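You operate a simulated robot arm through the tools that you are given. There is no shell and no other tool. Be economical: measure what you need, move in short steps, check, and stop when the job is done.

You are at the controls of a simulated two-armed robot. One attempt, no reset.

Task
Warm the blue helmet in the hot cabinet at 50 C.
Fine: the one from the steel counter, on the tray; tray, door and vent shut; wait for the green lamp. Leave the other helmets.

It is judged by the outcome, as a careful person would: the job done as asked, and still so three seconds after it is handed in. It fails if anything else is knocked over, pushed out of place, dropped, spilled or broken.

Robot
Two 7-joint arms with two-finger parallel grippers on one trunk, on a base that drives. Base frame: it is fixed to the floor where the robot stands at the start and does not move with it; the origin is under the middle of the robot, x ahead of it, y to its left, z up. Lengths are in m, angles in degrees, forces in N, time in s.
The left shoulder is at the start at [0.05, 0.187, 1.16], the right one opposite. With the tool pointing down near the work surface each hand reaches from about 0.1 to 0.54 m from the robot's upright axis, wherever it stands, measured 20 degrees to its own side. Places, roughly: cabinet dial [0.4, 0.8, 1.1]; cabinet tray [0.4, 1.1, 0.9]; hot cabinet [0.7, 1, 1.1]; hot cabinet door [0.1, 1.4, 1.1]; medium black city helmet [0.75, 5, 1]; medium blue city helmet [0.5, 3.5, 1]; medium red road helmet [0.75, 1.5, 1]; tray of the hot cabinet [0.4, 1.1, 0.9]; upturned yellow city helmet [0.5, 3, 1]; vent slider [0.4, 0.8, 0.9]; white city helmet [0.75, 5, 0.5]. Payload 3.43 kg a hand.
The tool frame of a hand sits at the grasp point between the pads (the TCP): z along the fingers, y along the line on which they close. The tips reach 0.03 m beyond it. Largest opening 0.094 m; finger width 0.028, thickness 0.01; the body of the gripper, 0.05 by 0.096 m, starts 0.055 m behind the TCP.
Orientation is told as [roll, pitch, yaw] about the base's x, y, z axes, in that order, counted from this pose: with the fingers straight down and closing along the base's y, the tool's x points along the base's -x, its y along +y and its z along -z.

Tools
- The arms move only by the tool servo_tool. It takes "left_targets", "right_targets" or both (then of equal length, played together; a hand with none holds still); each is text: rows parted by semicolons, each of 7 numbers parted by spaces: the shift along the tool's x, y, z in units of 250 mm (1.0 is 250 mm), then the turn, a rotation vector about the tool's x, y, z in units of 120 degrees (1.0 is 120 degrees), then the opening, from 0 (shut) to 1 (fully open). In form: x y z wx wy wz gripper; .... A call has 1 to 10 rows; each row is the pose to reach, as a shift and turn from the pose commanded when the call began, along the tool's axes at that moment. A call with a number of a shift or a turn outside -1 to 1 is refused whole. Each row takes 0.2 s and may step no farther than 0.05 m and 8.6 degrees from the row before; otherwise, or with a gripper value out of range, the whole call is refused. A pose out of reach is approached as far as the arm can. The call stops where the force on the tool passes 40 N (or 10 N more than at its start, if that is more) or the arm is blocked; 0.2 s more then pass. The fingers move at their own pace (about 0.153 m/s each) and stop on an object; they squeeze with about 24 N. The grip force told is the motor's: it shows also when the fingers shut on nothing. Time passes only in rows, and 0.2 s behind the last, so rows that repeat a pose let the fingers close. The reply holds the time, the measured pose of the TCP, the force on the tool along the base axes, the opening and the grip force, in the units named above and with some noise, with the torque about the TCP (base axes, N m) and any sound that the robot's microphone picked up.
- Cameras (640 x 400 px; columns grow to the right, rows downward): "scene" is now at [0.1387, 0.0291, 1.3437]; the picture's right is [0.46, -0.89, 0.00], its down [-0.31, -0.16, -0.94] and it looks along [0.83, 0.43, -0.34] (base axes); focal length 214 px, centre (320, 200). "left" rides on the left gripper at [0.076, -0.014, -0.103] in its tool frame; the picture's right is [0.18, 0.98, 0.00], its down [-0.75, 0.14, -0.64] and it looks along [-0.63, 0.12, 0.77] (tool axes); focal length 243 px, centre (320, 200). "right" rides on the right gripper at [0.076, 0.014, -0.102] in its tool frame; the picture's right is [-0.18, 0.98, 0.00], its down [-0.75, -0.14, -0.64] and it looks along [-0.63, -0.12, 0.77] (tool axes); focal length 243 px, centre (320, 200). There is no depth. A picture from a camera that has moved, and an enlarged one, comes with that camera's place and axes in the base frame and with its lens. The place of the scene camera against the robot may be out by one fixed shift of up to 0.018 m in any direction.
- get_image(camera): a new picture of that camera. The clock stands still meanwhile.
- move_column(by): slides the trunk up (or, below 0, down) by that many m; the arms and the scene camera ride with it, the base frame stays. It gives what a move gives, with no picture.
- base_move(legs): drives the robot by 1 to 6 legs, each [ahead, left, turn to the left] in m, m and degrees, along the robot's own axes; the way and the turn of a leg run together, so that a leg with both is an arc; at most 1.5 m and 180 degrees a leg. The arms and the cameras ride along, it lands a little off, and it stops where it bumps. It gives what a move gives.
- pan_tilt(pan, tilt): turns the head with the scene camera to pan (to the left, within 80 degrees either way) and tilt (down, from -29 to 69), counted from straight ahead of the robot. It gives what a move gives.
- zoom(camera, box): a new picture of the part [left, top, right, bottom] of that camera's present view, enlarged. The clock stands still meanwhile.
- finish_job(): hands the job in; it is judged then, once.

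Work in short steps. Places have to be worked out from the pictures, the camera data and where the tool is seen: move nearer, look again, correct. Check each grasp and each placing, and mend what went wrong. You have 120 turns and 92 pictures in all, those below and enlarged ones among them. Open the grippers and draw the arms clear of the work before you hand the job in, unless the task says otherwise; then end with one line.

The tools are called after "Emit:" by a JSON object that holds its "name" and its "arguments". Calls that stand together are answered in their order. servo_tool: Moves the arms, as the interface text tells. Its arguments: {"type":"object","properties":{"left_targets":{"type":"string"},"right_targets":{"type":"string"}},"required":[]} The other tools are called the same way: move_column (by) slides the trunk up or down; base_move (legs) drives the base; pan_tilt (pan, tilt) turns the head that bears the scene camera; get_image (camera) takes a picture; zoom (camera, box) takes an enlarged picture of a part of a camera's view; finish_job () hands the job in.

At the start:

```text
time_s: 0.0
left_eef_pos: [0.2361, 0.3286, 1.292]
left_tool_rot: [-0.1, -0.1, 0.2]
left_wrist_force: [0.5, 0.0, 0.8]
left_ft_torque: [0.02, 0.01, 0.0]
left_grip_width: 0.0943
left_grasp_force: 0.2
right_eef_pos: [0.2793, 0.02, 1.2567]
right_tool_rot: [0.0, 0.0, 0.0]
right_wrist_force: [-0.1, 0.1, -0.5]
right_ft_torque: [0.02, -0.02, 0.0]
right_grip_width: 0.0942
right_grasp_force: 0.0
trunk travel left (down, up): [-0.375, 0.057]
robot x, y, heading: [0.0015, 0.0019, 0.2]
head pan, tilt: [27.2, 20.2]
```

scene: 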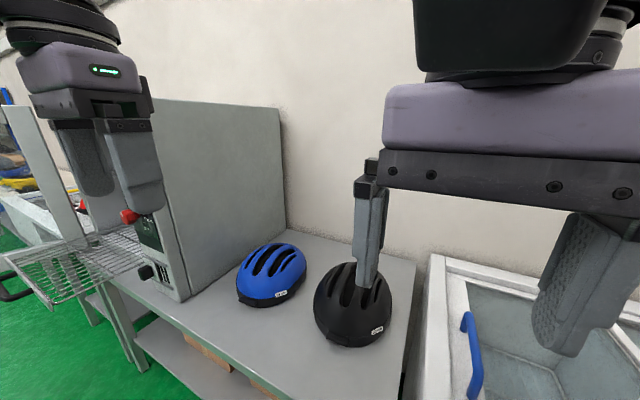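
right: 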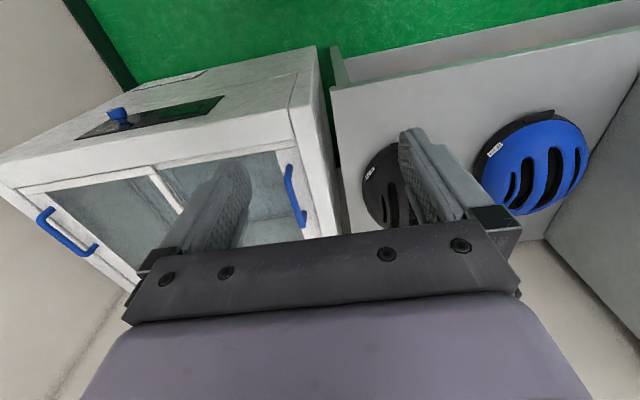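
left: 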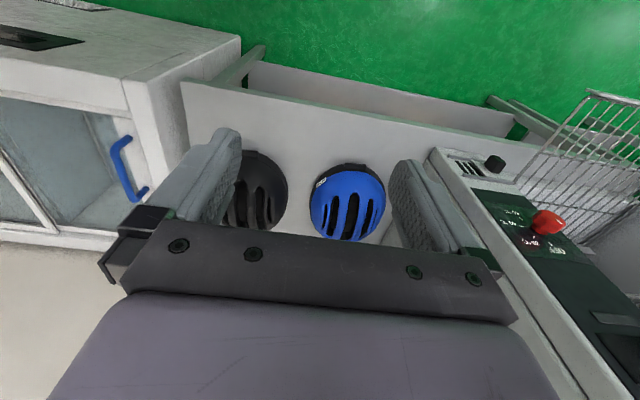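

The pictures show a blue and a black helmet on a counter beside the cabinet, which has its door open and its tray out. I'll look around before choosing a helmet.

Emit:
{"name": "pan_tilt", "arguments": {"pan": 70, "tilt": 15}}

Emit:
{"name": "get_image", "arguments": {"camera": "scene"}}

Emit:
{"name": "pan_tilt", "arguments": {"pan": 35, "tilt": 30}}

Emit:
{"name": "get_image", "arguments": {"camera": "scene"}}

Emit:
{"name": "pan_tilt", "arguments": {"pan": -35, "tilt": 30}}

Emit:
{"name": "get_image", "arguments": {"camera": "scene"}}

```text
time_s: 1.1
left_eef_pos: [0.2354, 0.3272, 1.2919]
left_tool_rot: [-0.2, -0.2, 0.1]
left_wrist_force: [0.1, 0.4, 0.2]
left_ft_torque: [0.03, -0.03, 0.01]
left_grip_width: 0.0937
left_grasp_force: 0.1
right_eef_pos: [0.2799, 0.0209, 1.2559]
right_tool_rot: [0.4, 0.0, -1.3]
right_wrist_force: [23.9, 64.0, 11.4]
right_ft_torque: [-8.13, 4.05, -5.65]
right_grip_width: 0.094
right_grasp_force: 0.2
trunk travel left (down, up): [-0.375, 0.057]
robot x, y, heading: [0.0018, 0.0015, -0.1]
head pan, tilt: [70.0, 15.0]
```

```text
88 pictures are left
camera scene: at [0.1078, 0.0642, 1.3535], right [0.83, -0.56, 0.0], down [-0.14, -0.2, -0.97], along [0.54, 0.81, -0.24], focal length 214 px, centre (320, 200)
```

scene: 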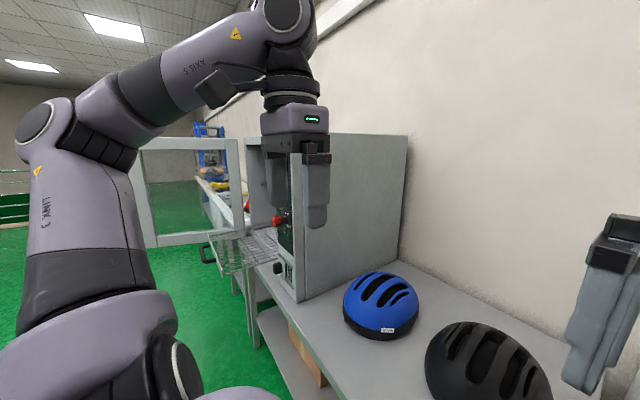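

```text
time_s: 2.1
left_eef_pos: [0.2348, 0.3274, 1.2926]
left_tool_rot: [-0.1, 0.0, 0.0]
left_wrist_force: [0.4, -0.4, 0.4]
left_ft_torque: [-0.02, 0.0, 0.0]
left_grip_width: 0.0941
left_grasp_force: 0.0
right_eef_pos: [0.2783, 0.0185, 1.2568]
right_tool_rot: [0.0, 0.0, 0.1]
right_wrist_force: [0.4, -0.3, 0.5]
right_ft_torque: [0.0, 0.02, -0.03]
right_grip_width: 0.0939
right_grasp_force: 0.0
trunk travel left (down, up): [-0.375, 0.057]
robot x, y, heading: [0.0025, 0.0029, 0.0]
head pan, tilt: [35.0, 30.0]
```

```text
87 pictures are left
camera scene: at [0.1299, 0.0384, 1.328], right [0.57, -0.82, 0.0], down [-0.41, -0.29, -0.87], along [0.71, 0.5, -0.5], focal length 214 px, centre (320, 200)
```

scene: 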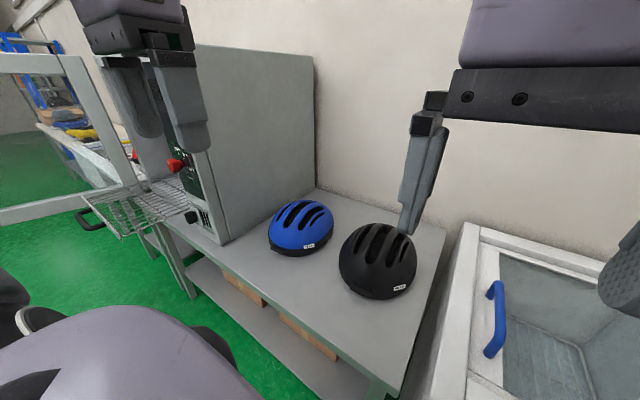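

```text
time_s: 3.5
left_eef_pos: [0.2365, 0.3282, 1.292]
left_tool_rot: [-0.1, -0.1, 0.1]
left_wrist_force: [-0.3, 0.6, 0.4]
left_ft_torque: [0.01, -0.02, 0.0]
left_grip_width: 0.0941
left_grasp_force: 0.0
right_eef_pos: [0.2843, 0.0173, 1.2557]
right_tool_rot: [0.0, -0.1, -1.0]
right_wrist_force: [59.4, -38.8, -6.2]
right_ft_torque: [4.17, 6.13, 1.7]
right_grip_width: 0.094
right_grasp_force: 0.0
trunk travel left (down, up): [-0.375, 0.057]
robot x, y, heading: [-0.0036, -0.004, -0.1]
head pan, tilt: [-35.0, 30.0]
```

```text
86 pictures are left
camera scene: at [0.142, -0.044, 1.3311], right [-0.33, -0.94, 0.0], down [-0.44, 0.16, -0.88], along [0.83, -0.29, -0.47], focal length 214 px, centre (320, 200)
```

scene: 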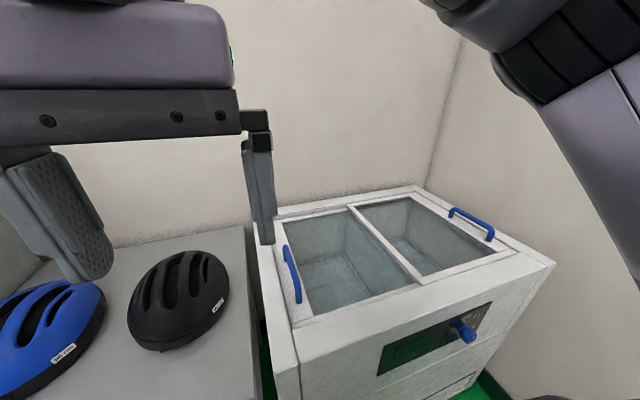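

The head seems to touch the right arm at wide pans, so I return it to the start pan. Then I zoom on the labels and the far benches.

Emit:
{"name": "pan_tilt", "arguments": {"pan": 35, "tilt": 22}}

Emit:
{"name": "zoom", "arguments": {"camera": "scene", "box": [0, 0, 240, 150]}}

Emit:
{"name": "zoom", "arguments": {"camera": "left", "box": [420, 120, 640, 257]}}

Emit:
{"name": "zoom", "arguments": {"camera": "scene", "box": [240, 160, 480, 310]}}

```text
time_s: 4.9
left_eef_pos: [0.2359, 0.3295, 1.2929]
left_tool_rot: [-0.1, -0.1, 0.1]
left_wrist_force: [-0.5, 0.3, -0.3]
left_ft_torque: [0.01, 0.0, -0.06]
left_grip_width: 0.0939
left_grasp_force: 0.1
right_eef_pos: [0.2796, 0.0189, 1.2574]
right_tool_rot: [-0.1, 0.0, 0.0]
right_wrist_force: [0.5, -0.5, 0.9]
right_ft_torque: [-0.02, -0.01, 0.01]
right_grip_width: 0.094
right_grasp_force: 0.1
trunk travel left (down, up): [-0.375, 0.057]
robot x, y, heading: [-0.0009, -0.0003, 0.1]
head pan, tilt: [35.0, 22.0]
```

```text
2.67 times, centred on (120, 75) of scene
camera zoom: at [0.1319, 0.0397, 1.3407], right [0.57, -0.82, 0.0], down [-0.31, -0.21, -0.93], along [0.76, 0.53, -0.37], focal length 572 px, centre (853, 533)
```

zoom: 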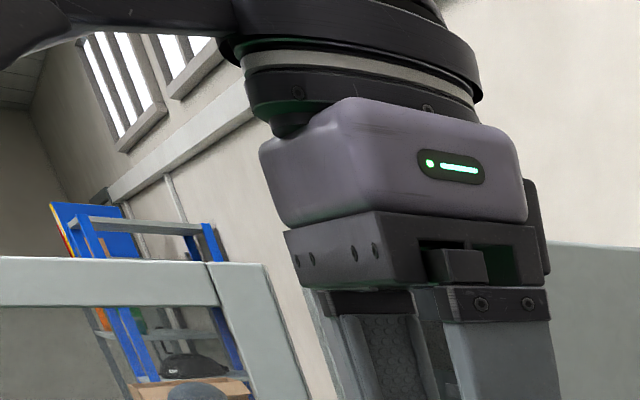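

```text
2.91 times, centred on (530, 188) of left
camera zoom: at [0.1587, 0.3138, 1.3953], right [-0.19, 0.98, 0.0], down [0.75, 0.14, 0.64], along [0.63, 0.12, -0.77], focal length 706 px, centre (-291, 234)
```

zoom: 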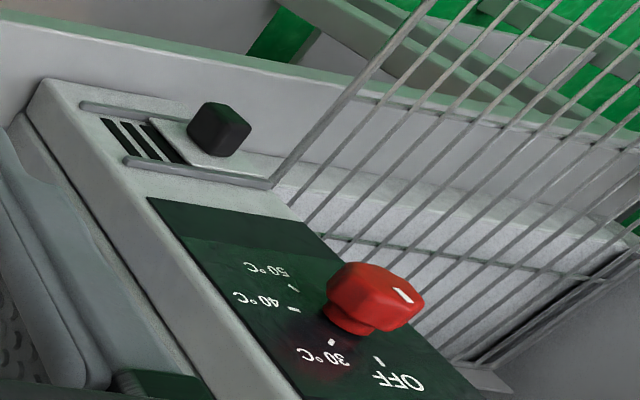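

```text
2.67 times, centred on (360, 235) of scene
camera zoom: at [0.1319, 0.0397, 1.3407], right [0.57, -0.82, 0.0], down [-0.31, -0.21, -0.93], along [0.76, 0.53, -0.37], focal length 572 px, centre (213, 107)
```

zoom: 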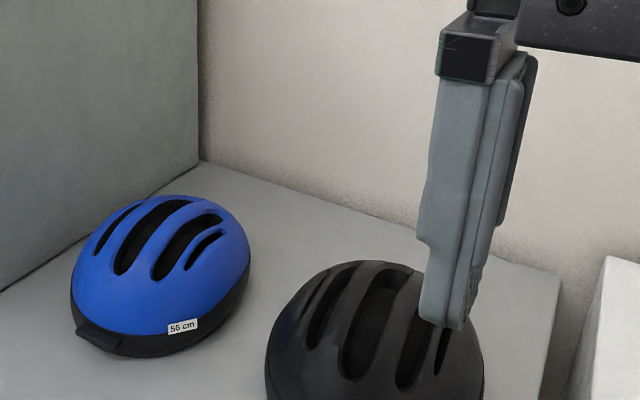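

The near blue helmet is labelled 55 cm, but a blue one is also listed at [0.5, 3.5]. I need to see which one stands on the steel counter. I move the right hand away from the head first.

Emit:
{"name": "servo_tool", "arguments": {"right_targets": "0 -0.19 0 0 0 0 1; 0 -0.38 0 0 0 0 1; 0 -0.57 0 0 0 0 1; 0 -0.76 0 0 0 0 1; 0 -0.95 0 0 0 0 1"}}

Emit:
{"name": "base_move", "arguments": {"legs": [[-0.9, 0, 0], [0, 1.3, 0]]}}

Emit:
{"name": "pan_tilt", "arguments": {"pan": 30, "tilt": 10}}

Emit:
{"name": "get_image", "arguments": {"camera": "scene"}}

```text
time_s: 5.4
left_eef_pos: [0.2369, 0.329, 1.2918]
left_tool_rot: [0.0, -0.1, 0.2]
left_wrist_force: [-0.8, 0.6, 0.1]
left_ft_torque: [0.0, -0.03, 0.02]
left_grip_width: 0.094
left_grasp_force: 0.1
right_eef_pos: [0.2864, -0.0248, 1.2526]
right_tool_rot: [0.3, 0.0, -2.2]
right_wrist_force: [14.2, 9.1, 0.0]
right_ft_torque: [-0.96, 1.6, -1.13]
right_grip_width: 0.0938
right_grasp_force: 0.0
trunk travel left (down, up): [-0.375, 0.057]
robot x, y, heading: [0.0025, -0.001, -0.0]
head pan, tilt: [35.0, 22.0]
stopped in row 2 (right hand): the force on the tool passed its limit (the readings are from after the stop); the commanded pose is now the measured one
```

```text
time_s: 16.3
left_eef_pos: [-0.666, 1.6349, 1.2915]
left_tool_rot: [-0.1, -0.1, -0.2]
left_wrist_force: [0.3, -0.4, 0.2]
left_ft_torque: [0.0, 0.01, 0.01]
left_grip_width: 0.0937
left_grasp_force: 0.1
right_eef_pos: [-0.6196, 1.2815, 1.2534]
right_tool_rot: [0.3, 0.1, -2.2]
right_wrist_force: [18.9, 11.8, -8.0]
right_ft_torque: [-1.52, 1.21, -1.55]
right_grip_width: 0.0939
right_grasp_force: 0.0
trunk travel left (down, up): [-0.375, 0.057]
robot x, y, heading: [-0.9035, 1.3113, -0.6]
head pan, tilt: [35.0, 22.0]
```

```text
time_s: 17.0
left_eef_pos: [-0.6661, 1.635, 1.2918]
left_tool_rot: [-0.2, -0.1, -0.2]
left_wrist_force: [-0.5, -0.3, -0.8]
left_ft_torque: [0.01, 0.05, -0.02]
left_grip_width: 0.0942
left_grasp_force: 0.0
right_eef_pos: [-0.6176, 1.283, 1.2533]
right_tool_rot: [0.2, 0.0, -2.2]
right_wrist_force: [0.1, -0.8, -0.7]
right_ft_torque: [0.01, -0.02, -0.01]
right_grip_width: 0.0938
right_grasp_force: 0.1
trunk travel left (down, up): [-0.375, 0.057]
robot x, y, heading: [-0.9004, 1.3081, -0.5]
head pan, tilt: [30.0, 10.0]
```

```text
82 pictures are left
camera scene: at [-0.7665, 1.3409, 1.3602], right [0.49, -0.87, 0.0], down [-0.15, -0.09, -0.98], along [0.86, 0.49, -0.17], focal length 214 px, centre (320, 200)
```

scene: 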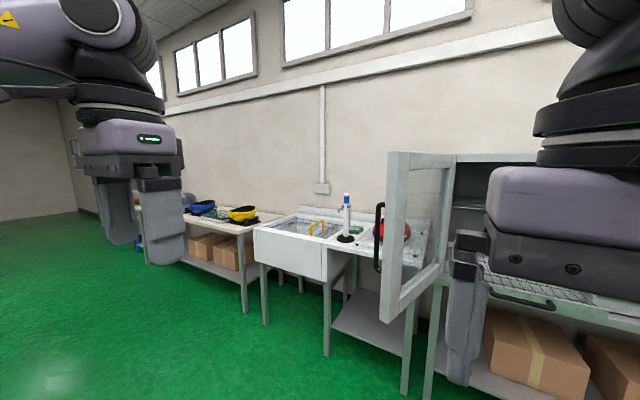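

Emit:
{"name": "zoom", "arguments": {"camera": "scene", "box": [130, 170, 290, 270]}}

Emit:
{"name": "zoom", "arguments": {"camera": "scene", "box": [380, 140, 640, 302]}}

```text
4.00 times, centred on (210, 220) of scene
camera zoom: at [-0.7665, 1.3409, 1.3602], right [0.49, -0.87, 0.0], down [-0.15, -0.09, -0.98], along [0.86, 0.49, -0.17], focal length 858 px, centre (760, 120)
```

zoom: 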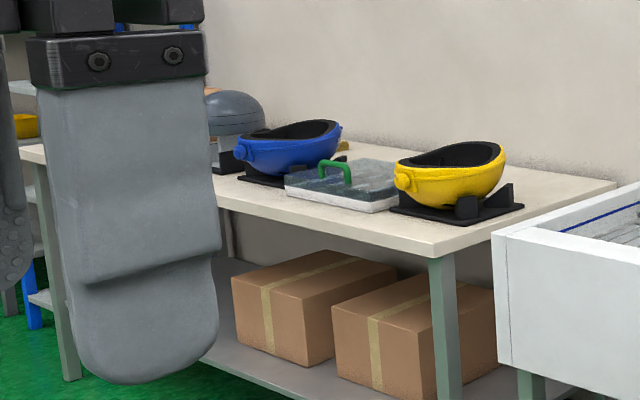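

```text
2.46 times, centred on (510, 221) of scene
camera zoom: at [-0.7665, 1.3409, 1.3602], right [0.49, -0.87, 0.0], down [-0.15, -0.09, -0.98], along [0.86, 0.49, -0.17], focal length 528 px, centre (-148, 148)
```

zoom: 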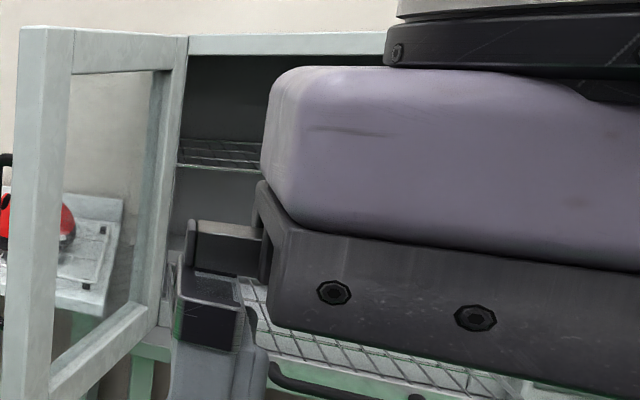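

The far blue helmet sits on a cream bench, so the 55 cm one on the grey steel counter next to the cabinet is the right one. There is free space here, so I tuck the right hand lower and outward, away from the head.

Emit:
{"name": "servo_tool", "arguments": {"right_targets": "0 0 0.19 0 0 0 1; 0 0 0.38 0 0 0 1; 0 0 0.57 0 0 0 1; 0 -0.19 0.7 0 0 0 1; 0 -0.38 0.7 0 0 0 1; 0 -0.57 0.7 0 0 0 1; 0 -0.76 0.7 0 0 0 1; 0 -0.95 0.7 0 0 0 1"}}

Emit:
{"name": "get_image", "arguments": {"camera": "scene"}}

```text
refused: row 4 steps farther than a row can; nothing moved
```

```text
79 pictures are left
camera scene: at [-0.7665, 1.3409, 1.3602], right [0.49, -0.87, 0.0], down [-0.15, -0.09, -0.98], along [0.86, 0.49, -0.17], focal length 214 px, centre (320, 200)
```

scene: 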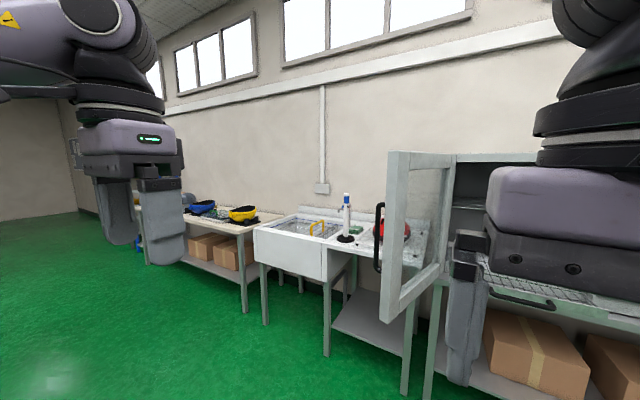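

The fourth row stepped slightly too far, so I split it.

Emit:
{"name": "servo_tool", "arguments": {"right_targets": "0 0 0.19 0 0 0 1; 0 0 0.38 0 0 0 1; 0 0 0.57 0 0 0 1; 0 0 0.7 0 0 0 1; 0 -0.19 0.7 0 0 0 1; 0 -0.38 0.7 0 0 0 1; 0 -0.57 0.7 0 0 0 1; 0 -0.76 0.7 0 0 0 1; 0 -0.95 0.7 0 0 0 1"}}

Emit:
{"name": "pan_tilt", "arguments": {"pan": 0, "tilt": 20}}

Emit:
{"name": "get_image", "arguments": {"camera": "scene"}}

```text
time_s: 19.0
left_eef_pos: [-0.6658, 1.6341, 1.2934]
left_tool_rot: [-0.1, -0.1, -0.2]
left_wrist_force: [0.2, 0.3, -0.1]
left_ft_torque: [-0.03, 0.0, 0.01]
left_grip_width: 0.0941
left_grasp_force: 0.0
right_eef_pos: [-0.6285, 1.047, 1.0718]
right_tool_rot: [0.3, 0.0, -2.2]
right_wrist_force: [-0.2, 0.0, -0.2]
right_ft_torque: [-0.01, -0.02, 0.04]
right_grip_width: 0.0938
right_grasp_force: 0.0
trunk travel left (down, up): [-0.375, 0.057]
robot x, y, heading: [-0.9052, 1.3108, -0.6]
head pan, tilt: [30.0, 10.0]
```

```text
time_s: 20.0
left_eef_pos: [-0.6645, 1.6345, 1.2932]
left_tool_rot: [0.0, 0.0, -0.2]
left_wrist_force: [0.7, -0.8, -0.7]
left_ft_torque: [-0.03, -0.03, 0.03]
left_grip_width: 0.0938
left_grasp_force: 0.1
right_eef_pos: [-0.627, 1.0473, 1.0723]
right_tool_rot: [0.2, -0.1, -2.1]
right_wrist_force: [0.2, -0.1, -0.7]
right_ft_torque: [-0.01, 0.0, 0.02]
right_grip_width: 0.0938
right_grasp_force: 0.0
trunk travel left (down, up): [-0.375, 0.057]
robot x, y, heading: [-0.9012, 1.3075, -0.3]
head pan, tilt: [0.0, 20.0]
```

```text
78 pictures are left
camera scene: at [-0.7542, 1.2945, 1.344], right [-0.01, -1.0, 0.0], down [-0.34, 0.0, -0.94], along [0.94, -0.01, -0.34], focal length 214 px, centre (320, 200)
```

scene: 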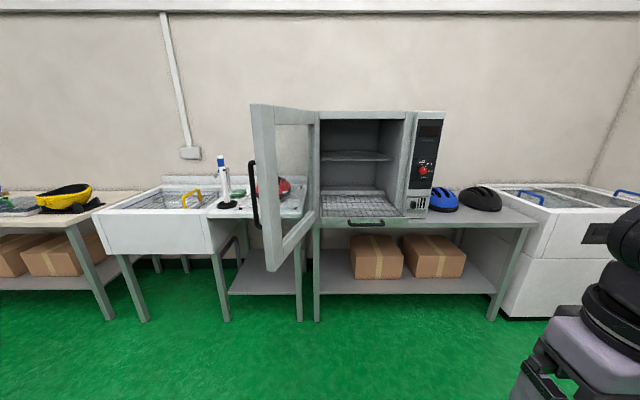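

A clear view. I enlarge the cabinet.

Emit:
{"name": "zoom", "arguments": {"camera": "scene", "box": [230, 90, 518, 270]}}

```text
2.22 times, centred on (374, 180) of scene
camera zoom: at [-0.7542, 1.2945, 1.344], right [-0.01, -1.0, 0.0], down [-0.34, 0.0, -0.94], along [0.94, -0.01, -0.34], focal length 477 px, centre (200, 244)
```

zoom: 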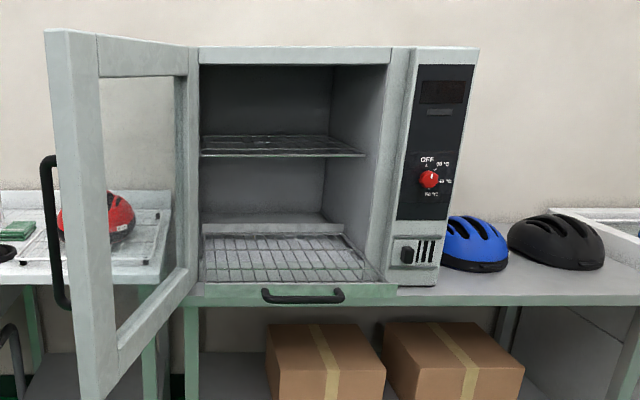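

Estimates from the two views:
- Dial about [0.37, 0.74, 1.10]
- Vent knob about [0.365, 0.757, 0.91], slots on its −y side
- Tray at z ≈ 0.9, y 0.86–1.28, front edge x ≈ 0.19
- Cabinet front x ≈ 0.39

I drive back in front of the blue helmet.

Emit:
{"name": "base_move", "arguments": {"legs": [[0, -1.0, 0], [0.8, 0, 0]]}}

Emit:
{"name": "pan_tilt", "arguments": {"pan": 15, "tilt": 35}}

Emit:
{"name": "get_image", "arguments": {"camera": "scene"}}

Emit:
{"name": "get_image", "arguments": {"camera": "left"}}

```text
time_s: 29.1
left_eef_pos: [0.1271, 0.5934, 1.2925]
left_tool_rot: [-0.1, -0.1, -2.6]
left_wrist_force: [0.5, 0.0, -0.5]
left_ft_torque: [0.02, 0.02, 0.01]
left_grip_width: 0.0939
left_grasp_force: 0.0
right_eef_pos: [0.1437, 0.0047, 1.0717]
right_tool_rot: [0.2, 0.0, -4.5]
right_wrist_force: [0.2, 1.3, 0.1]
right_ft_torque: [0.03, -0.02, 0.04]
right_grip_width: 0.094
right_grasp_force: 0.0
trunk travel left (down, up): [-0.375, 0.057]
robot x, y, heading: [-0.1194, 0.2786, -2.7]
head pan, tilt: [0.0, 20.0]
```

```text
time_s: 29.8
left_eef_pos: [0.128, 0.5948, 1.2931]
left_tool_rot: [-0.1, -0.1, -2.4]
left_wrist_force: [-0.1, -0.2, 0.1]
left_ft_torque: [-0.02, 0.04, 0.03]
left_grip_width: 0.0938
left_grasp_force: 0.0
right_eef_pos: [0.1432, 0.0029, 1.0721]
right_tool_rot: [0.2, 0.1, -4.4]
right_wrist_force: [0.5, -0.2, 1.4]
right_ft_torque: [0.02, -0.01, -0.01]
right_grip_width: 0.0941
right_grasp_force: 0.0
trunk travel left (down, up): [-0.375, 0.057]
robot x, y, heading: [-0.1211, 0.2785, -2.5]
head pan, tilt: [15.0, 35.0]
```

```text
76 pictures are left
camera scene: at [0.0192, 0.28, 1.3202], right [0.21, -0.98, 0.0], down [-0.56, -0.12, -0.82], along [0.8, 0.18, -0.57], focal length 214 px, centre (320, 200)
```

scene: 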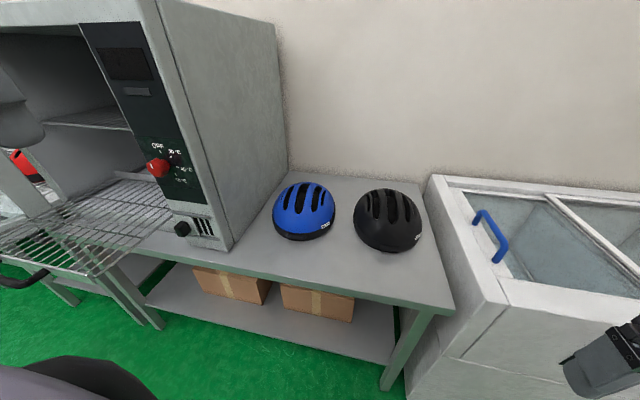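

```text
75 pictures are left
camera left: at [0.0501, 0.5835, 1.3953], right [-0.14, 0.99, 0.0], down [0.76, 0.11, 0.64], along [0.64, 0.09, -0.77], focal length 243 px, centre (320, 200)
```

left: 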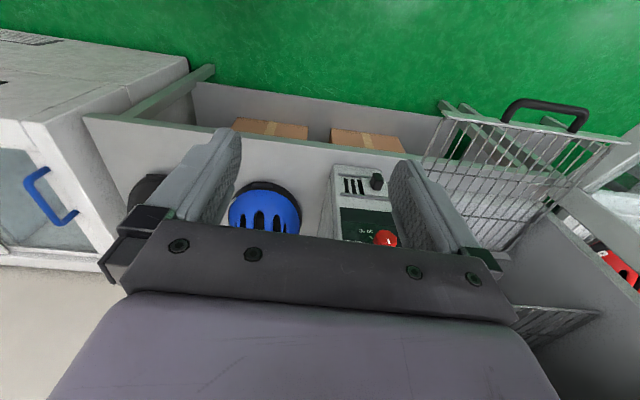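

Triangulation puts the blue helmet near [0.62, 0.48, 0.80]. I move ahead 0.1, straighten the heading, and bring the left hand to look at it closely.

Emit:
{"name": "base_move", "arguments": {"legs": [[0.1, 0, 2.5]]}}

Emit:
{"name": "servo_tool", "arguments": {"left_targets": "0 -0.15 0.1 0 0 0 1; -0.1 -0.3 0.2 0 0 0 1; -0.25 -0.4 0.25 0 0 0 1; -0.4 -0.45 0.35 0 0 0 1; -0.55 -0.48 0.45 0 0 0 1; -0.65 -0.48 0.55 0 0 0 1"}}

Emit:
{"name": "get_image", "arguments": {"camera": "left"}}

```text
time_s: 31.0
left_eef_pos: [0.2134, 0.603, 1.2914]
left_tool_rot: [-0.1, -0.1, 0.2]
left_wrist_force: [1.0, -0.3, -0.7]
left_ft_torque: [0.02, 0.02, 0.02]
left_grip_width: 0.0938
left_grasp_force: 0.0
right_eef_pos: [0.2565, 0.0147, 1.0722]
right_tool_rot: [0.1, 0.0, -1.7]
right_wrist_force: [1.5, -1.0, 0.3]
right_ft_torque: [0.0, 0.0, 0.0]
right_grip_width: 0.094
right_grasp_force: 0.1
trunk travel left (down, up): [-0.375, 0.057]
robot x, y, heading: [-0.022, 0.276, 0.2]
head pan, tilt: [15.0, 35.0]
```

```text
refused: row 2 steps farther than a row can; nothing moved
```

```text
74 pictures are left
camera left: at [0.137, 0.5891, 1.3952], right [-0.19, 0.98, 0.0], down [0.75, 0.15, 0.64], along [0.63, 0.12, -0.77], focal length 243 px, centre (320, 200)
```

left: 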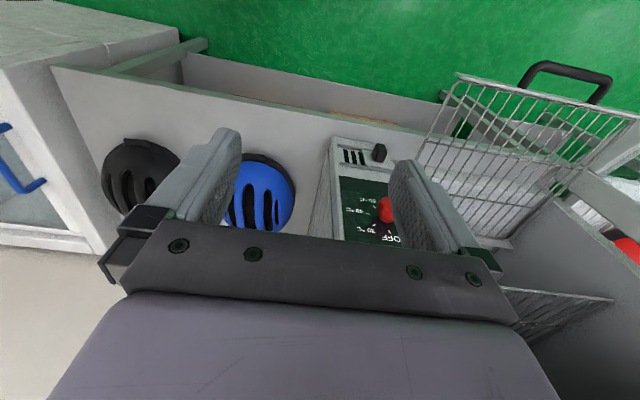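

The steps were too long, so I use smaller ones. The target is about [0.36, 0.48, 1.15].

Emit:
{"name": "servo_tool", "arguments": {"left_targets": "0 -0.15 0.08 0 0 0 1; -0.08 -0.3 0.15 0 0 0 1; -0.2 -0.4 0.22 0 0 0 1; -0.33 -0.46 0.3 0 0 0 1; -0.46 -0.49 0.4 0 0 0 1; -0.58 -0.5 0.5 0 0 0 1"}}

Emit:
{"name": "get_image", "arguments": {"camera": "left"}}

```text
time_s: 32.4
left_eef_pos: [0.3584, 0.4737, 1.1687]
left_tool_rot: [-0.2, -0.1, 0.3]
left_wrist_force: [-0.2, -0.1, 0.4]
left_ft_torque: [0.04, 0.01, 0.01]
left_grip_width: 0.0939
left_grasp_force: 0.1
right_eef_pos: [0.2575, 0.0152, 1.0722]
right_tool_rot: [0.2, 0.0, -1.7]
right_wrist_force: [0.2, 0.5, -0.3]
right_ft_torque: [-0.02, 0.02, -0.01]
right_grip_width: 0.0942
right_grasp_force: 0.1
trunk travel left (down, up): [-0.375, 0.057]
robot x, y, heading: [-0.0227, 0.2769, 0.1]
head pan, tilt: [15.0, 35.0]
```

```text
73 pictures are left
camera left: at [0.2812, 0.4601, 1.272], right [-0.19, 0.98, 0.0], down [0.75, 0.15, 0.64], along [0.63, 0.12, -0.77], focal length 243 px, centre (320, 200)
```

left: 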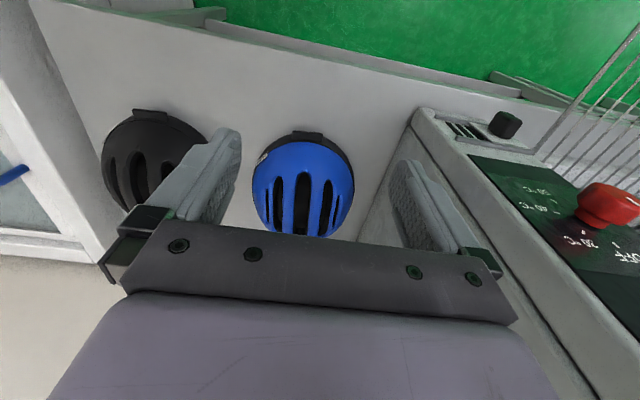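

Emit:
{"name": "zoom", "arguments": {"camera": "left", "box": [224, 120, 384, 240]}}

Emit:
{"name": "zoom", "arguments": {"camera": "scene", "box": [220, 150, 460, 300]}}

```text
3.33 times, centred on (304, 180) of left
camera zoom: at [0.2812, 0.4601, 1.272], right [-0.19, 0.98, 0.0], down [0.75, 0.15, 0.64], along [0.63, 0.12, -0.77], focal length 809 px, centre (373, 267)
```

zoom: 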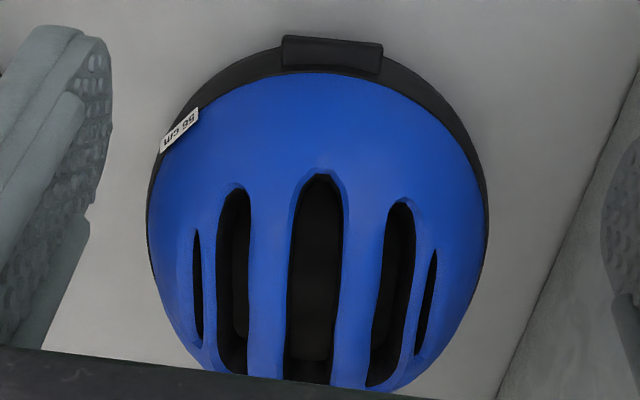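

```text
2.67 times, centred on (340, 225) of scene
camera zoom: at [0.1194, 0.2847, 1.32], right [0.26, -0.97, 0.0], down [-0.55, -0.15, -0.82], along [0.79, 0.21, -0.57], focal length 572 px, centre (267, 133)
```

zoom: 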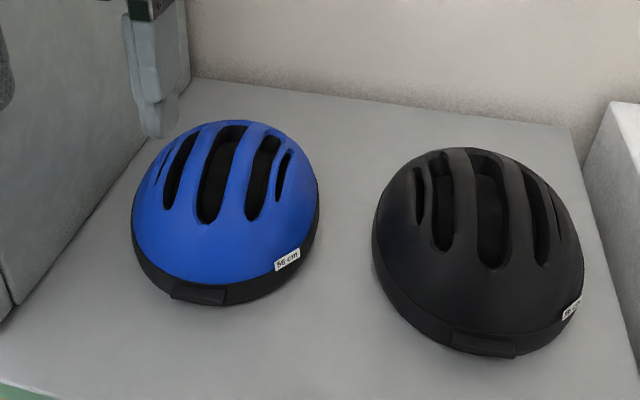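

The slots are real recesses running roughly along x with about 5° of yaw, so I can grip one rib beside the central slot. I hover the left hand over the helmet, well above it.

Emit:
{"name": "servo_tool", "arguments": {"left_targets": "-0.19 -0.01 0 0 0 -0.01 1; -0.38 -0.02 0 0 0 -0.02 1; -0.57 -0.03 0.05 0 0 -0.03 1; -0.75 -0.04 0.12 0 0 -0.042 1; -0.9 -0.05 0.2 0 0 -0.042 1; -0.97 -0.05 0.3 0 0 -0.042 1"}}

Emit:
{"name": "get_image", "arguments": {"camera": "left"}}

Emit:
{"name": "get_image", "arguments": {"camera": "scene"}}

```text
time_s: 33.8
left_eef_pos: [0.5109, 0.5193, 1.0897]
left_tool_rot: [-0.1, -0.3, 5.4]
left_wrist_force: [-0.2, -0.1, -0.2]
left_ft_torque: [0.0, 0.01, -0.02]
left_grip_width: 0.094
left_grasp_force: 0.0
left hand out of reach, approached as far as the arm can: row 2, 3, 4, 5, 6
right_eef_pos: [0.2577, 0.0149, 1.0729]
right_tool_rot: [0.2, 0.0, -1.8]
right_wrist_force: [0.8, -0.6, 0.2]
right_ft_torque: [0.0, -0.03, -0.01]
right_grip_width: 0.0942
right_grasp_force: 0.2
trunk travel left (down, up): [-0.375, 0.057]
robot x, y, heading: [-0.0226, 0.2774, 0.4]
head pan, tilt: [15.0, 35.0]
```

```text
70 pictures are left
camera left: at [0.4349, 0.4981, 1.194], right [-0.27, 0.96, 0.0], down [0.74, 0.21, 0.64], along [0.62, 0.17, -0.77], focal length 243 px, centre (320, 200)
```

left: 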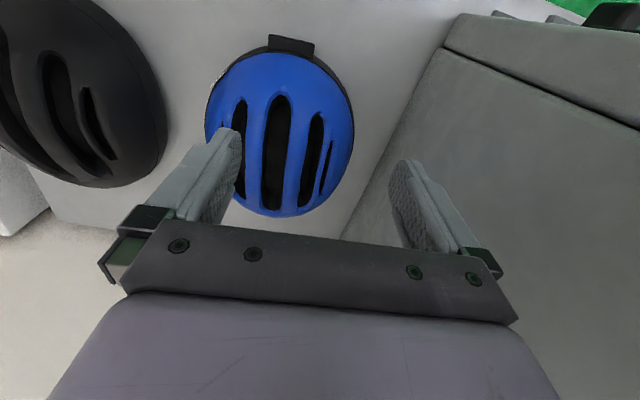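

```text
69 pictures are left
camera scene: at [0.1188, 0.2847, 1.3201], right [0.26, -0.97, 0.0], down [-0.55, -0.15, -0.82], along [0.79, 0.21, -0.57], focal length 214 px, centre (320, 200)
```

scene: 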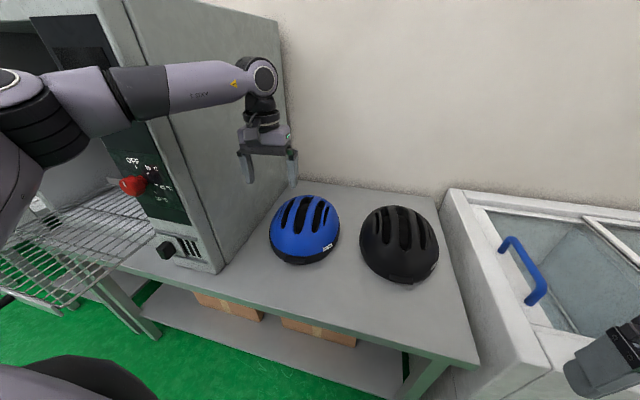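

At this height the arm is out of reach. I shift the base right 0.15 and forward 0.1, with the hand clear above the helmets (tips about 1.06).

Emit:
{"name": "base_move", "arguments": {"legs": [[0, -0.15, 0], [0.1, 0, 0]]}}

Emit:
{"name": "get_image", "arguments": {"camera": "left"}}

```text
time_s: 35.9
left_eef_pos: [0.6024, 0.3817, 1.091]
left_tool_rot: [-0.1, -0.2, 5.6]
left_wrist_force: [-0.6, 0.7, 1.4]
left_ft_torque: [-0.03, -0.07, -0.01]
left_grip_width: 0.094
left_grasp_force: 0.2
right_eef_pos: [0.3514, -0.1242, 1.0725]
right_tool_rot: [0.2, -0.1, -1.4]
right_wrist_force: [1.2, 0.3, 0.9]
right_ft_torque: [-0.04, 0.06, 0.02]
right_grip_width: 0.094
right_grasp_force: 0.0
trunk travel left (down, up): [-0.375, 0.057]
robot x, y, heading: [0.0707, 0.1357, 0.3]
head pan, tilt: [15.0, 35.0]
```

```text
68 pictures are left
camera left: at [0.5269, 0.3601, 1.1942], right [-0.28, 0.96, 0.0], down [0.73, 0.22, 0.64], along [0.62, 0.18, -0.77], focal length 243 px, centre (320, 200)
```

left: 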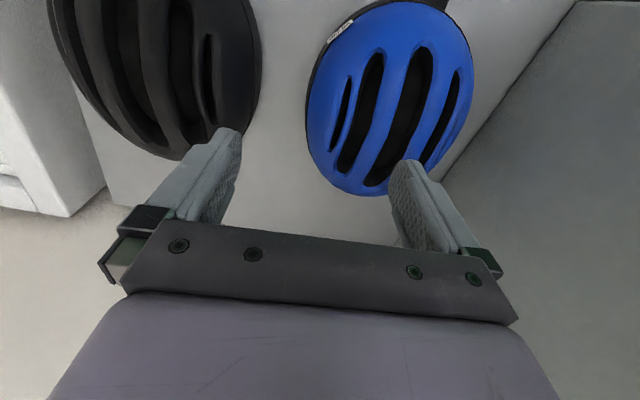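

Rays from the two views agree on the rib (between the −y mid slot and the central slot) at about [0.61, 0.461, 0.90], with about 6.5° yaw. I move over the rib near [0.63, 0.463], part-close to about 0.05 and look.

Emit:
{"name": "servo_tool", "arguments": {"left_targets": "-0.05 0.1 0 0 0 0 0.8; -0.1 0.2 0 0 0 -0.005 0.55; -0.142 0.312 0.05 0 0 -0.008 0.55; -0.142 0.312 0.2 0 0 -0.008 0.55; -0.142 0.312 0.34 0 0 -0.008 0.55"}}

Emit:
{"name": "get_image", "arguments": {"camera": "left"}}

Emit:
{"name": "zoom", "arguments": {"camera": "scene", "box": [170, 80, 410, 230]}}

```text
time_s: 37.1
left_eef_pos: [0.6323, 0.463, 1.0066]
left_tool_rot: [-0.1, -0.1, 6.6]
left_wrist_force: [0.0, 0.4, -0.3]
left_ft_torque: [-0.01, 0.04, 0.0]
left_grip_width: 0.0516
left_grasp_force: 0.0
right_eef_pos: [0.3514, -0.1235, 1.0733]
right_tool_rot: [0.2, 0.0, -1.4]
right_wrist_force: [-0.1, 0.3, -1.4]
right_ft_torque: [-0.02, -0.01, -0.02]
right_grip_width: 0.0939
right_grasp_force: 0.0
trunk travel left (down, up): [-0.375, 0.057]
robot x, y, heading: [0.0721, 0.1354, 0.6]
head pan, tilt: [15.0, 35.0]
```

```text
67 pictures are left
camera left: at [0.5564, 0.4403, 1.1096], right [-0.3, 0.96, 0.0], down [0.73, 0.23, 0.64], along [0.62, 0.19, -0.77], focal length 243 px, centre (320, 200)
```

left: 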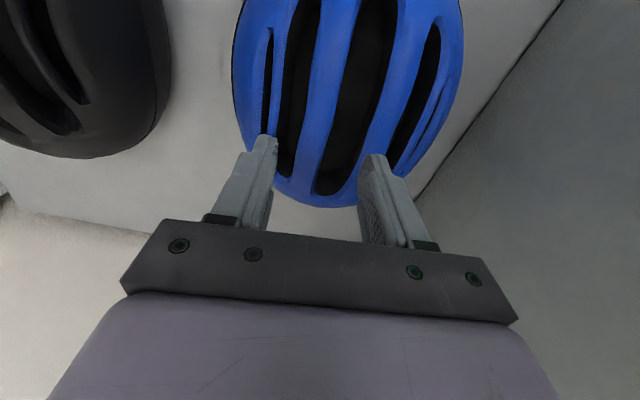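

```text
2.67 times, centred on (290, 155) of scene
camera zoom: at [0.2127, 0.1449, 1.3201], right [0.27, -0.96, 0.0], down [-0.55, -0.15, -0.82], along [0.79, 0.22, -0.57], focal length 572 px, centre (400, 320)
```

zoom: 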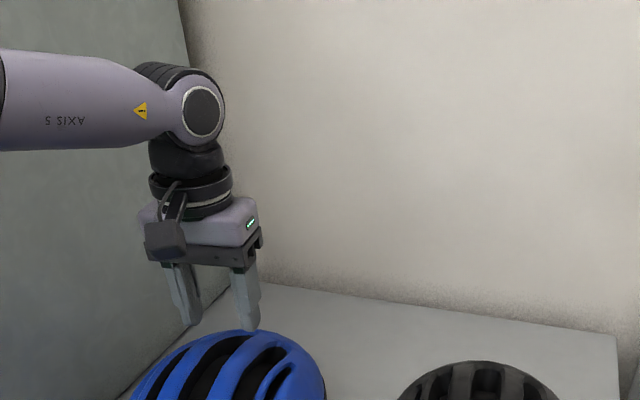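

The rib is at y ≈ 0.4665 for x = 0.632, with clearance of about 1 cm on both sides. I lower straight in with a +3 mm y correction, down to TCP z ≈ 0.895.

Emit:
{"name": "servo_tool", "arguments": {"left_targets": "0 0.012 0.1 0 0 0 0.55; 0 0.012 0.2 0 0 0 0.55; 0 0.012 0.28 0 0 0 0.55; 0 0.012 0.34 0 0 0 0.55; 0 0.012 0.4 0 0 0 0.55; 0 0.012 0.45 0 0 0 0.55"}}

Emit:
{"name": "get_image", "arguments": {"camera": "left"}}

Emit:
{"name": "zoom", "arguments": {"camera": "scene", "box": [170, 110, 410, 260]}}

```text
time_s: 38.0
left_eef_pos: [0.6231, 0.4686, 0.9576]
left_tool_rot: [-0.4, -2.3, 6.5]
left_wrist_force: [-4.3, -0.2, 20.4]
left_ft_torque: [0.6, 0.05, 0.17]
left_grip_width: 0.0515
left_grasp_force: 0.1
left hand out of reach, approached as far as the arm can: row 2, 3, 4
right_eef_pos: [0.3491, -0.1236, 1.073]
right_tool_rot: [0.2, 0.0, -1.4]
right_wrist_force: [0.5, -0.1, 0.7]
right_ft_torque: [-0.01, 0.03, 0.01]
right_grip_width: 0.094
right_grasp_force: 0.0
trunk travel left (down, up): [-0.375, 0.057]
robot x, y, heading: [0.0685, 0.1325, 0.6]
head pan, tilt: [15.0, 35.0]
stopped in row 4 (left hand): the force on the tool passed its limit (the readings are from after the stop); the commanded pose is now the measured one
```

```text
65 pictures are left
camera left: at [0.544, 0.4459, 1.0576], right [-0.3, 0.95, -0.01], down [0.7, 0.23, 0.67], along [0.64, 0.19, -0.74], focal length 243 px, centre (320, 200)
```

left: 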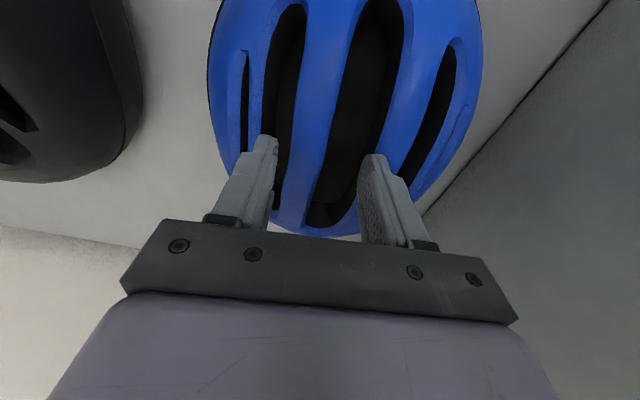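

```text
2.67 times, centred on (290, 185) of scene
camera zoom: at [0.2107, 0.1442, 1.3206], right [0.27, -0.96, 0.0], down [-0.55, -0.15, -0.82], along [0.79, 0.22, -0.57], focal length 572 px, centre (400, 240)
```

zoom: 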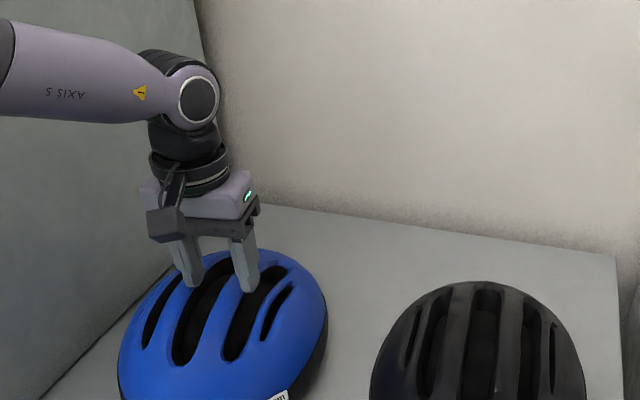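

Emit:
{"name": "zoom", "arguments": {"camera": "left", "box": [200, 60, 480, 235]}}

Emit:
{"name": "zoom", "arguments": {"camera": "scene", "box": [220, 190, 316, 250]}}

```text
2.29 times, centred on (340, 148) of left
camera zoom: at [0.544, 0.4459, 1.0576], right [-0.3, 0.95, -0.01], down [0.7, 0.23, 0.67], along [0.64, 0.19, -0.74], focal length 555 px, centre (274, 320)
```

zoom: 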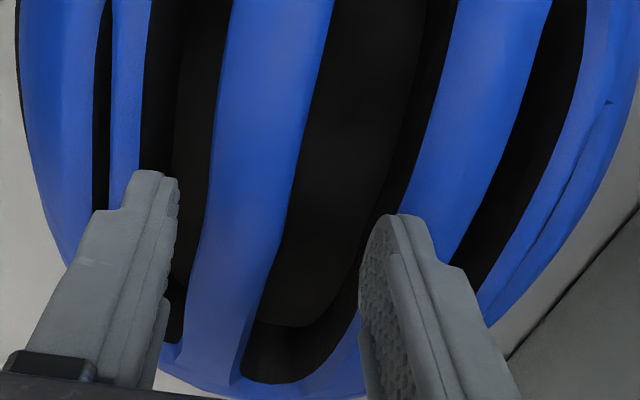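

```text
6.67 times, centred on (268, 220) of scene
camera zoom: at [0.2107, 0.1442, 1.3206], right [0.27, -0.96, 0.0], down [-0.55, -0.15, -0.82], along [0.79, 0.22, -0.57], focal length 1430 px, centre (667, 67)
```

zoom: 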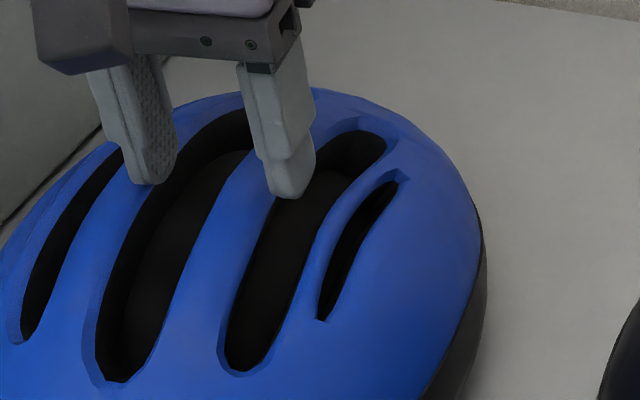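

The +y finger landed on the next rib: the rib top is higher (z ≈ 0.93) and the opening was too wide and about 6 mm too far in +y. I lift 0.1, lower the trunk 0.1 for reach, and narrow the opening to 0.04.

Emit:
{"name": "servo_tool", "arguments": {"left_targets": "0 0 -0.15 0 0 0 0.5; 0 0 -0.3 0 0.018 0 0.425; 0 0 -0.42 0 0.018 0 0.425"}}

Emit:
{"name": "move_column", "arguments": {"by": -0.1}}

Emit:
{"name": "get_image", "arguments": {"camera": "left"}}

```text
time_s: 38.8
left_eef_pos: [0.6174, 0.47, 1.057]
left_tool_rot: [-0.3, 0.2, 6.6]
left_wrist_force: [-0.3, -0.4, 0.0]
left_ft_torque: [0.03, -0.03, 0.01]
left_grip_width: 0.0397
left_grasp_force: 0.1
right_eef_pos: [0.3503, -0.1248, 1.0731]
right_tool_rot: [0.2, -0.1, -1.4]
right_wrist_force: [-0.8, -0.7, 0.3]
right_ft_torque: [0.0, -0.01, -0.02]
right_grip_width: 0.0941
right_grasp_force: 0.0
trunk travel left (down, up): [-0.375, 0.057]
robot x, y, heading: [0.0711, 0.1315, 0.8]
head pan, tilt: [15.0, 35.0]
```

```text
time_s: 40.1
left_eef_pos: [0.6168, 0.4693, 0.9575]
left_tool_rot: [-0.3, 0.0, 6.6]
left_wrist_force: [0.2, 0.8, 9.2]
left_ft_torque: [0.29, -0.1, -0.04]
left_grip_width: 0.0401
left_grasp_force: 0.2
right_eef_pos: [0.3506, -0.125, 0.9722]
right_tool_rot: [0.3, -0.1, -1.4]
right_wrist_force: [-0.3, 0.7, 0.5]
right_ft_torque: [-0.03, 0.01, -0.02]
right_grip_width: 0.0941
right_grasp_force: 0.0
trunk travel left (down, up): [-0.275, 0.157]
robot x, y, heading: [0.0747, 0.1325, 0.4]
head pan, tilt: [15.0, 35.0]
```

```text
61 pictures are left
camera left: at [0.5428, 0.4477, 1.0613], right [-0.3, 0.96, -0.01], down [0.73, 0.23, 0.64], along [0.61, 0.18, -0.77], focal length 243 px, centre (320, 200)
```

left: 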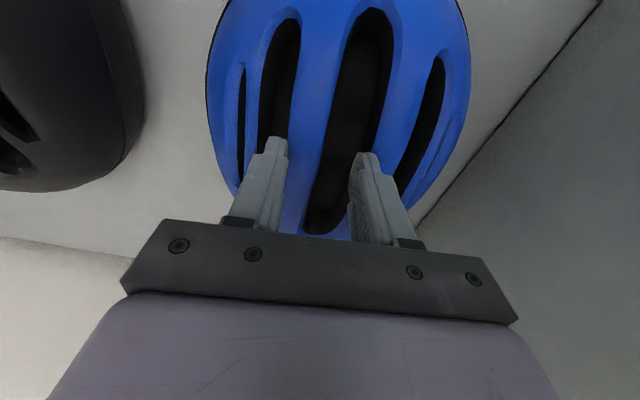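

There is light contact (9 N). I lift 2 cm, shift −9 mm in y and +12 mm in x, and look.

Emit:
{"name": "servo_tool", "arguments": {"left_targets": "0 0 -0.08 0 0 0 0.425; -0.05 -0.036 -0.08 0 0 0 0.425; -0.05 -0.036 -0.04 0 0 0 0.425"}}

Emit:
{"name": "zoom", "arguments": {"camera": "left", "box": [200, 60, 480, 235]}}

Emit:
{"name": "zoom", "arguments": {"camera": "scene", "box": [190, 130, 334, 220]}}

```text
time_s: 40.9
left_eef_pos: [0.6316, 0.4621, 0.9643]
left_tool_rot: [-0.3, 0.3, 6.6]
left_wrist_force: [0.2, -0.3, -0.4]
left_ft_torque: [-0.03, -0.01, 0.01]
left_grip_width: 0.0398
left_grasp_force: 0.0
right_eef_pos: [0.3509, -0.1238, 0.9722]
right_tool_rot: [0.1, 0.0, -1.5]
right_wrist_force: [0.7, 0.2, -0.1]
right_ft_torque: [0.01, 0.01, -0.03]
right_grip_width: 0.0943
right_grasp_force: 0.0
trunk travel left (down, up): [-0.275, 0.157]
robot x, y, heading: [0.0697, 0.1368, 0.6]
head pan, tilt: [15.0, 35.0]
```

```text
2.29 times, centred on (340, 148) of left
camera zoom: at [0.5576, 0.4406, 1.068], right [-0.3, 0.96, 0.0], down [0.73, 0.23, 0.64], along [0.61, 0.18, -0.77], focal length 555 px, centre (274, 320)
```

zoom: 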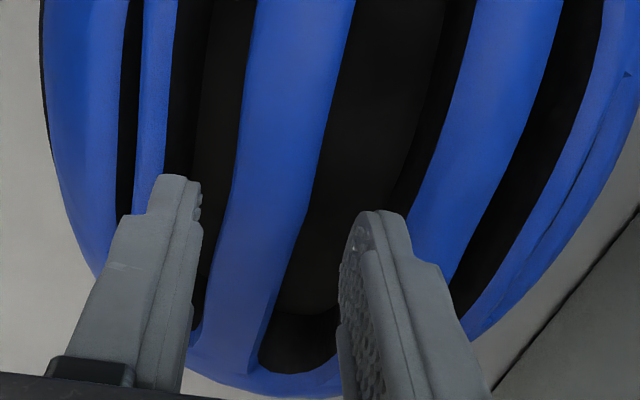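

```text
4.44 times, centred on (262, 175) of scene
camera zoom: at [0.2126, 0.1448, 1.2201], right [0.27, -0.96, 0.0], down [-0.55, -0.15, -0.82], along [0.79, 0.22, -0.57], focal length 953 px, centre (578, 311)
```

zoom: 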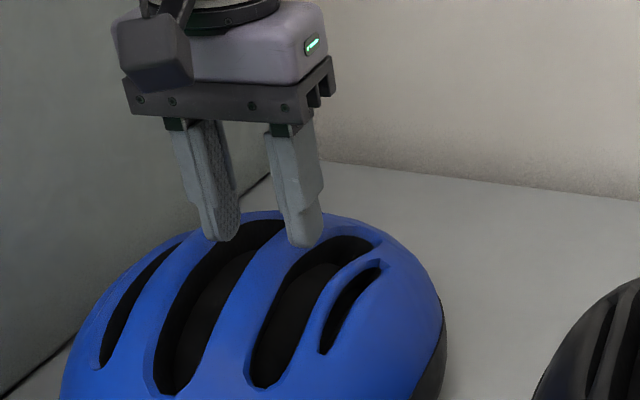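

In the tool frame at x ≈ 0.63, the mid slot spans −30 to −12 mm, the rib ±12 mm, and the central slot 12 to 38 mm. I set the opening to 0.036, shift +2 mm and insert.

Emit:
{"name": "servo_tool", "arguments": {"left_targets": "0 0.008 0 0 0 0 0.383; 0 0.008 0.05 0 0 0 0.383; 0 0.008 0.1 0 0 0 0.383; 0 0.008 0.15 0 0 0 0.383; 0 0.008 0.2 0 0 0 0.383; 0 0.008 0.24 0 0 0 0.383"}}

Emit:
{"name": "zoom", "arguments": {"camera": "left", "box": [200, 60, 480, 235]}}

Emit:
{"name": "zoom", "arguments": {"camera": "scene", "box": [190, 130, 334, 220]}}

```text
time_s: 42.3
left_eef_pos: [0.6308, 0.4646, 0.9032]
left_tool_rot: [-0.2, 0.2, 6.5]
left_wrist_force: [-0.6, -1.0, 0.3]
left_ft_torque: [0.03, -0.02, 0.0]
left_grip_width: 0.0364
left_grasp_force: 0.7
right_eef_pos: [0.3515, -0.1239, 0.9724]
right_tool_rot: [0.2, 0.0, -1.4]
right_wrist_force: [-0.2, 0.5, -0.1]
right_ft_torque: [-0.02, 0.01, -0.03]
right_grip_width: 0.0939
right_grasp_force: 0.0
trunk travel left (down, up): [-0.275, 0.157]
robot x, y, heading: [0.0713, 0.1376, 0.4]
head pan, tilt: [15.0, 35.0]
```

```text
2.29 times, centred on (340, 148) of left
camera zoom: at [0.5563, 0.4423, 1.0076], right [-0.29, 0.96, -0.01], down [0.73, 0.23, 0.64], along [0.61, 0.18, -0.77], focal length 555 px, centre (274, 320)
```

zoom: 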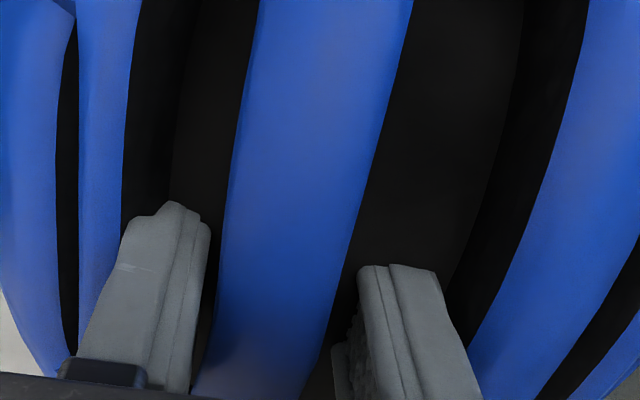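

```text
4.44 times, centred on (262, 175) of scene
camera zoom: at [0.2124, 0.1446, 1.2201], right [0.27, -0.96, 0.0], down [-0.55, -0.15, -0.82], along [0.79, 0.22, -0.57], focal length 953 px, centre (578, 311)
```

zoom: 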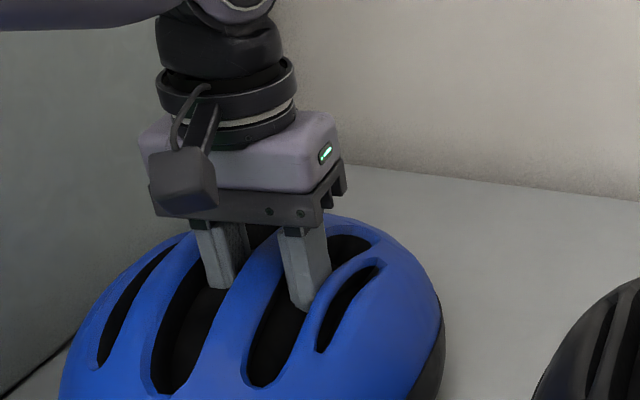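

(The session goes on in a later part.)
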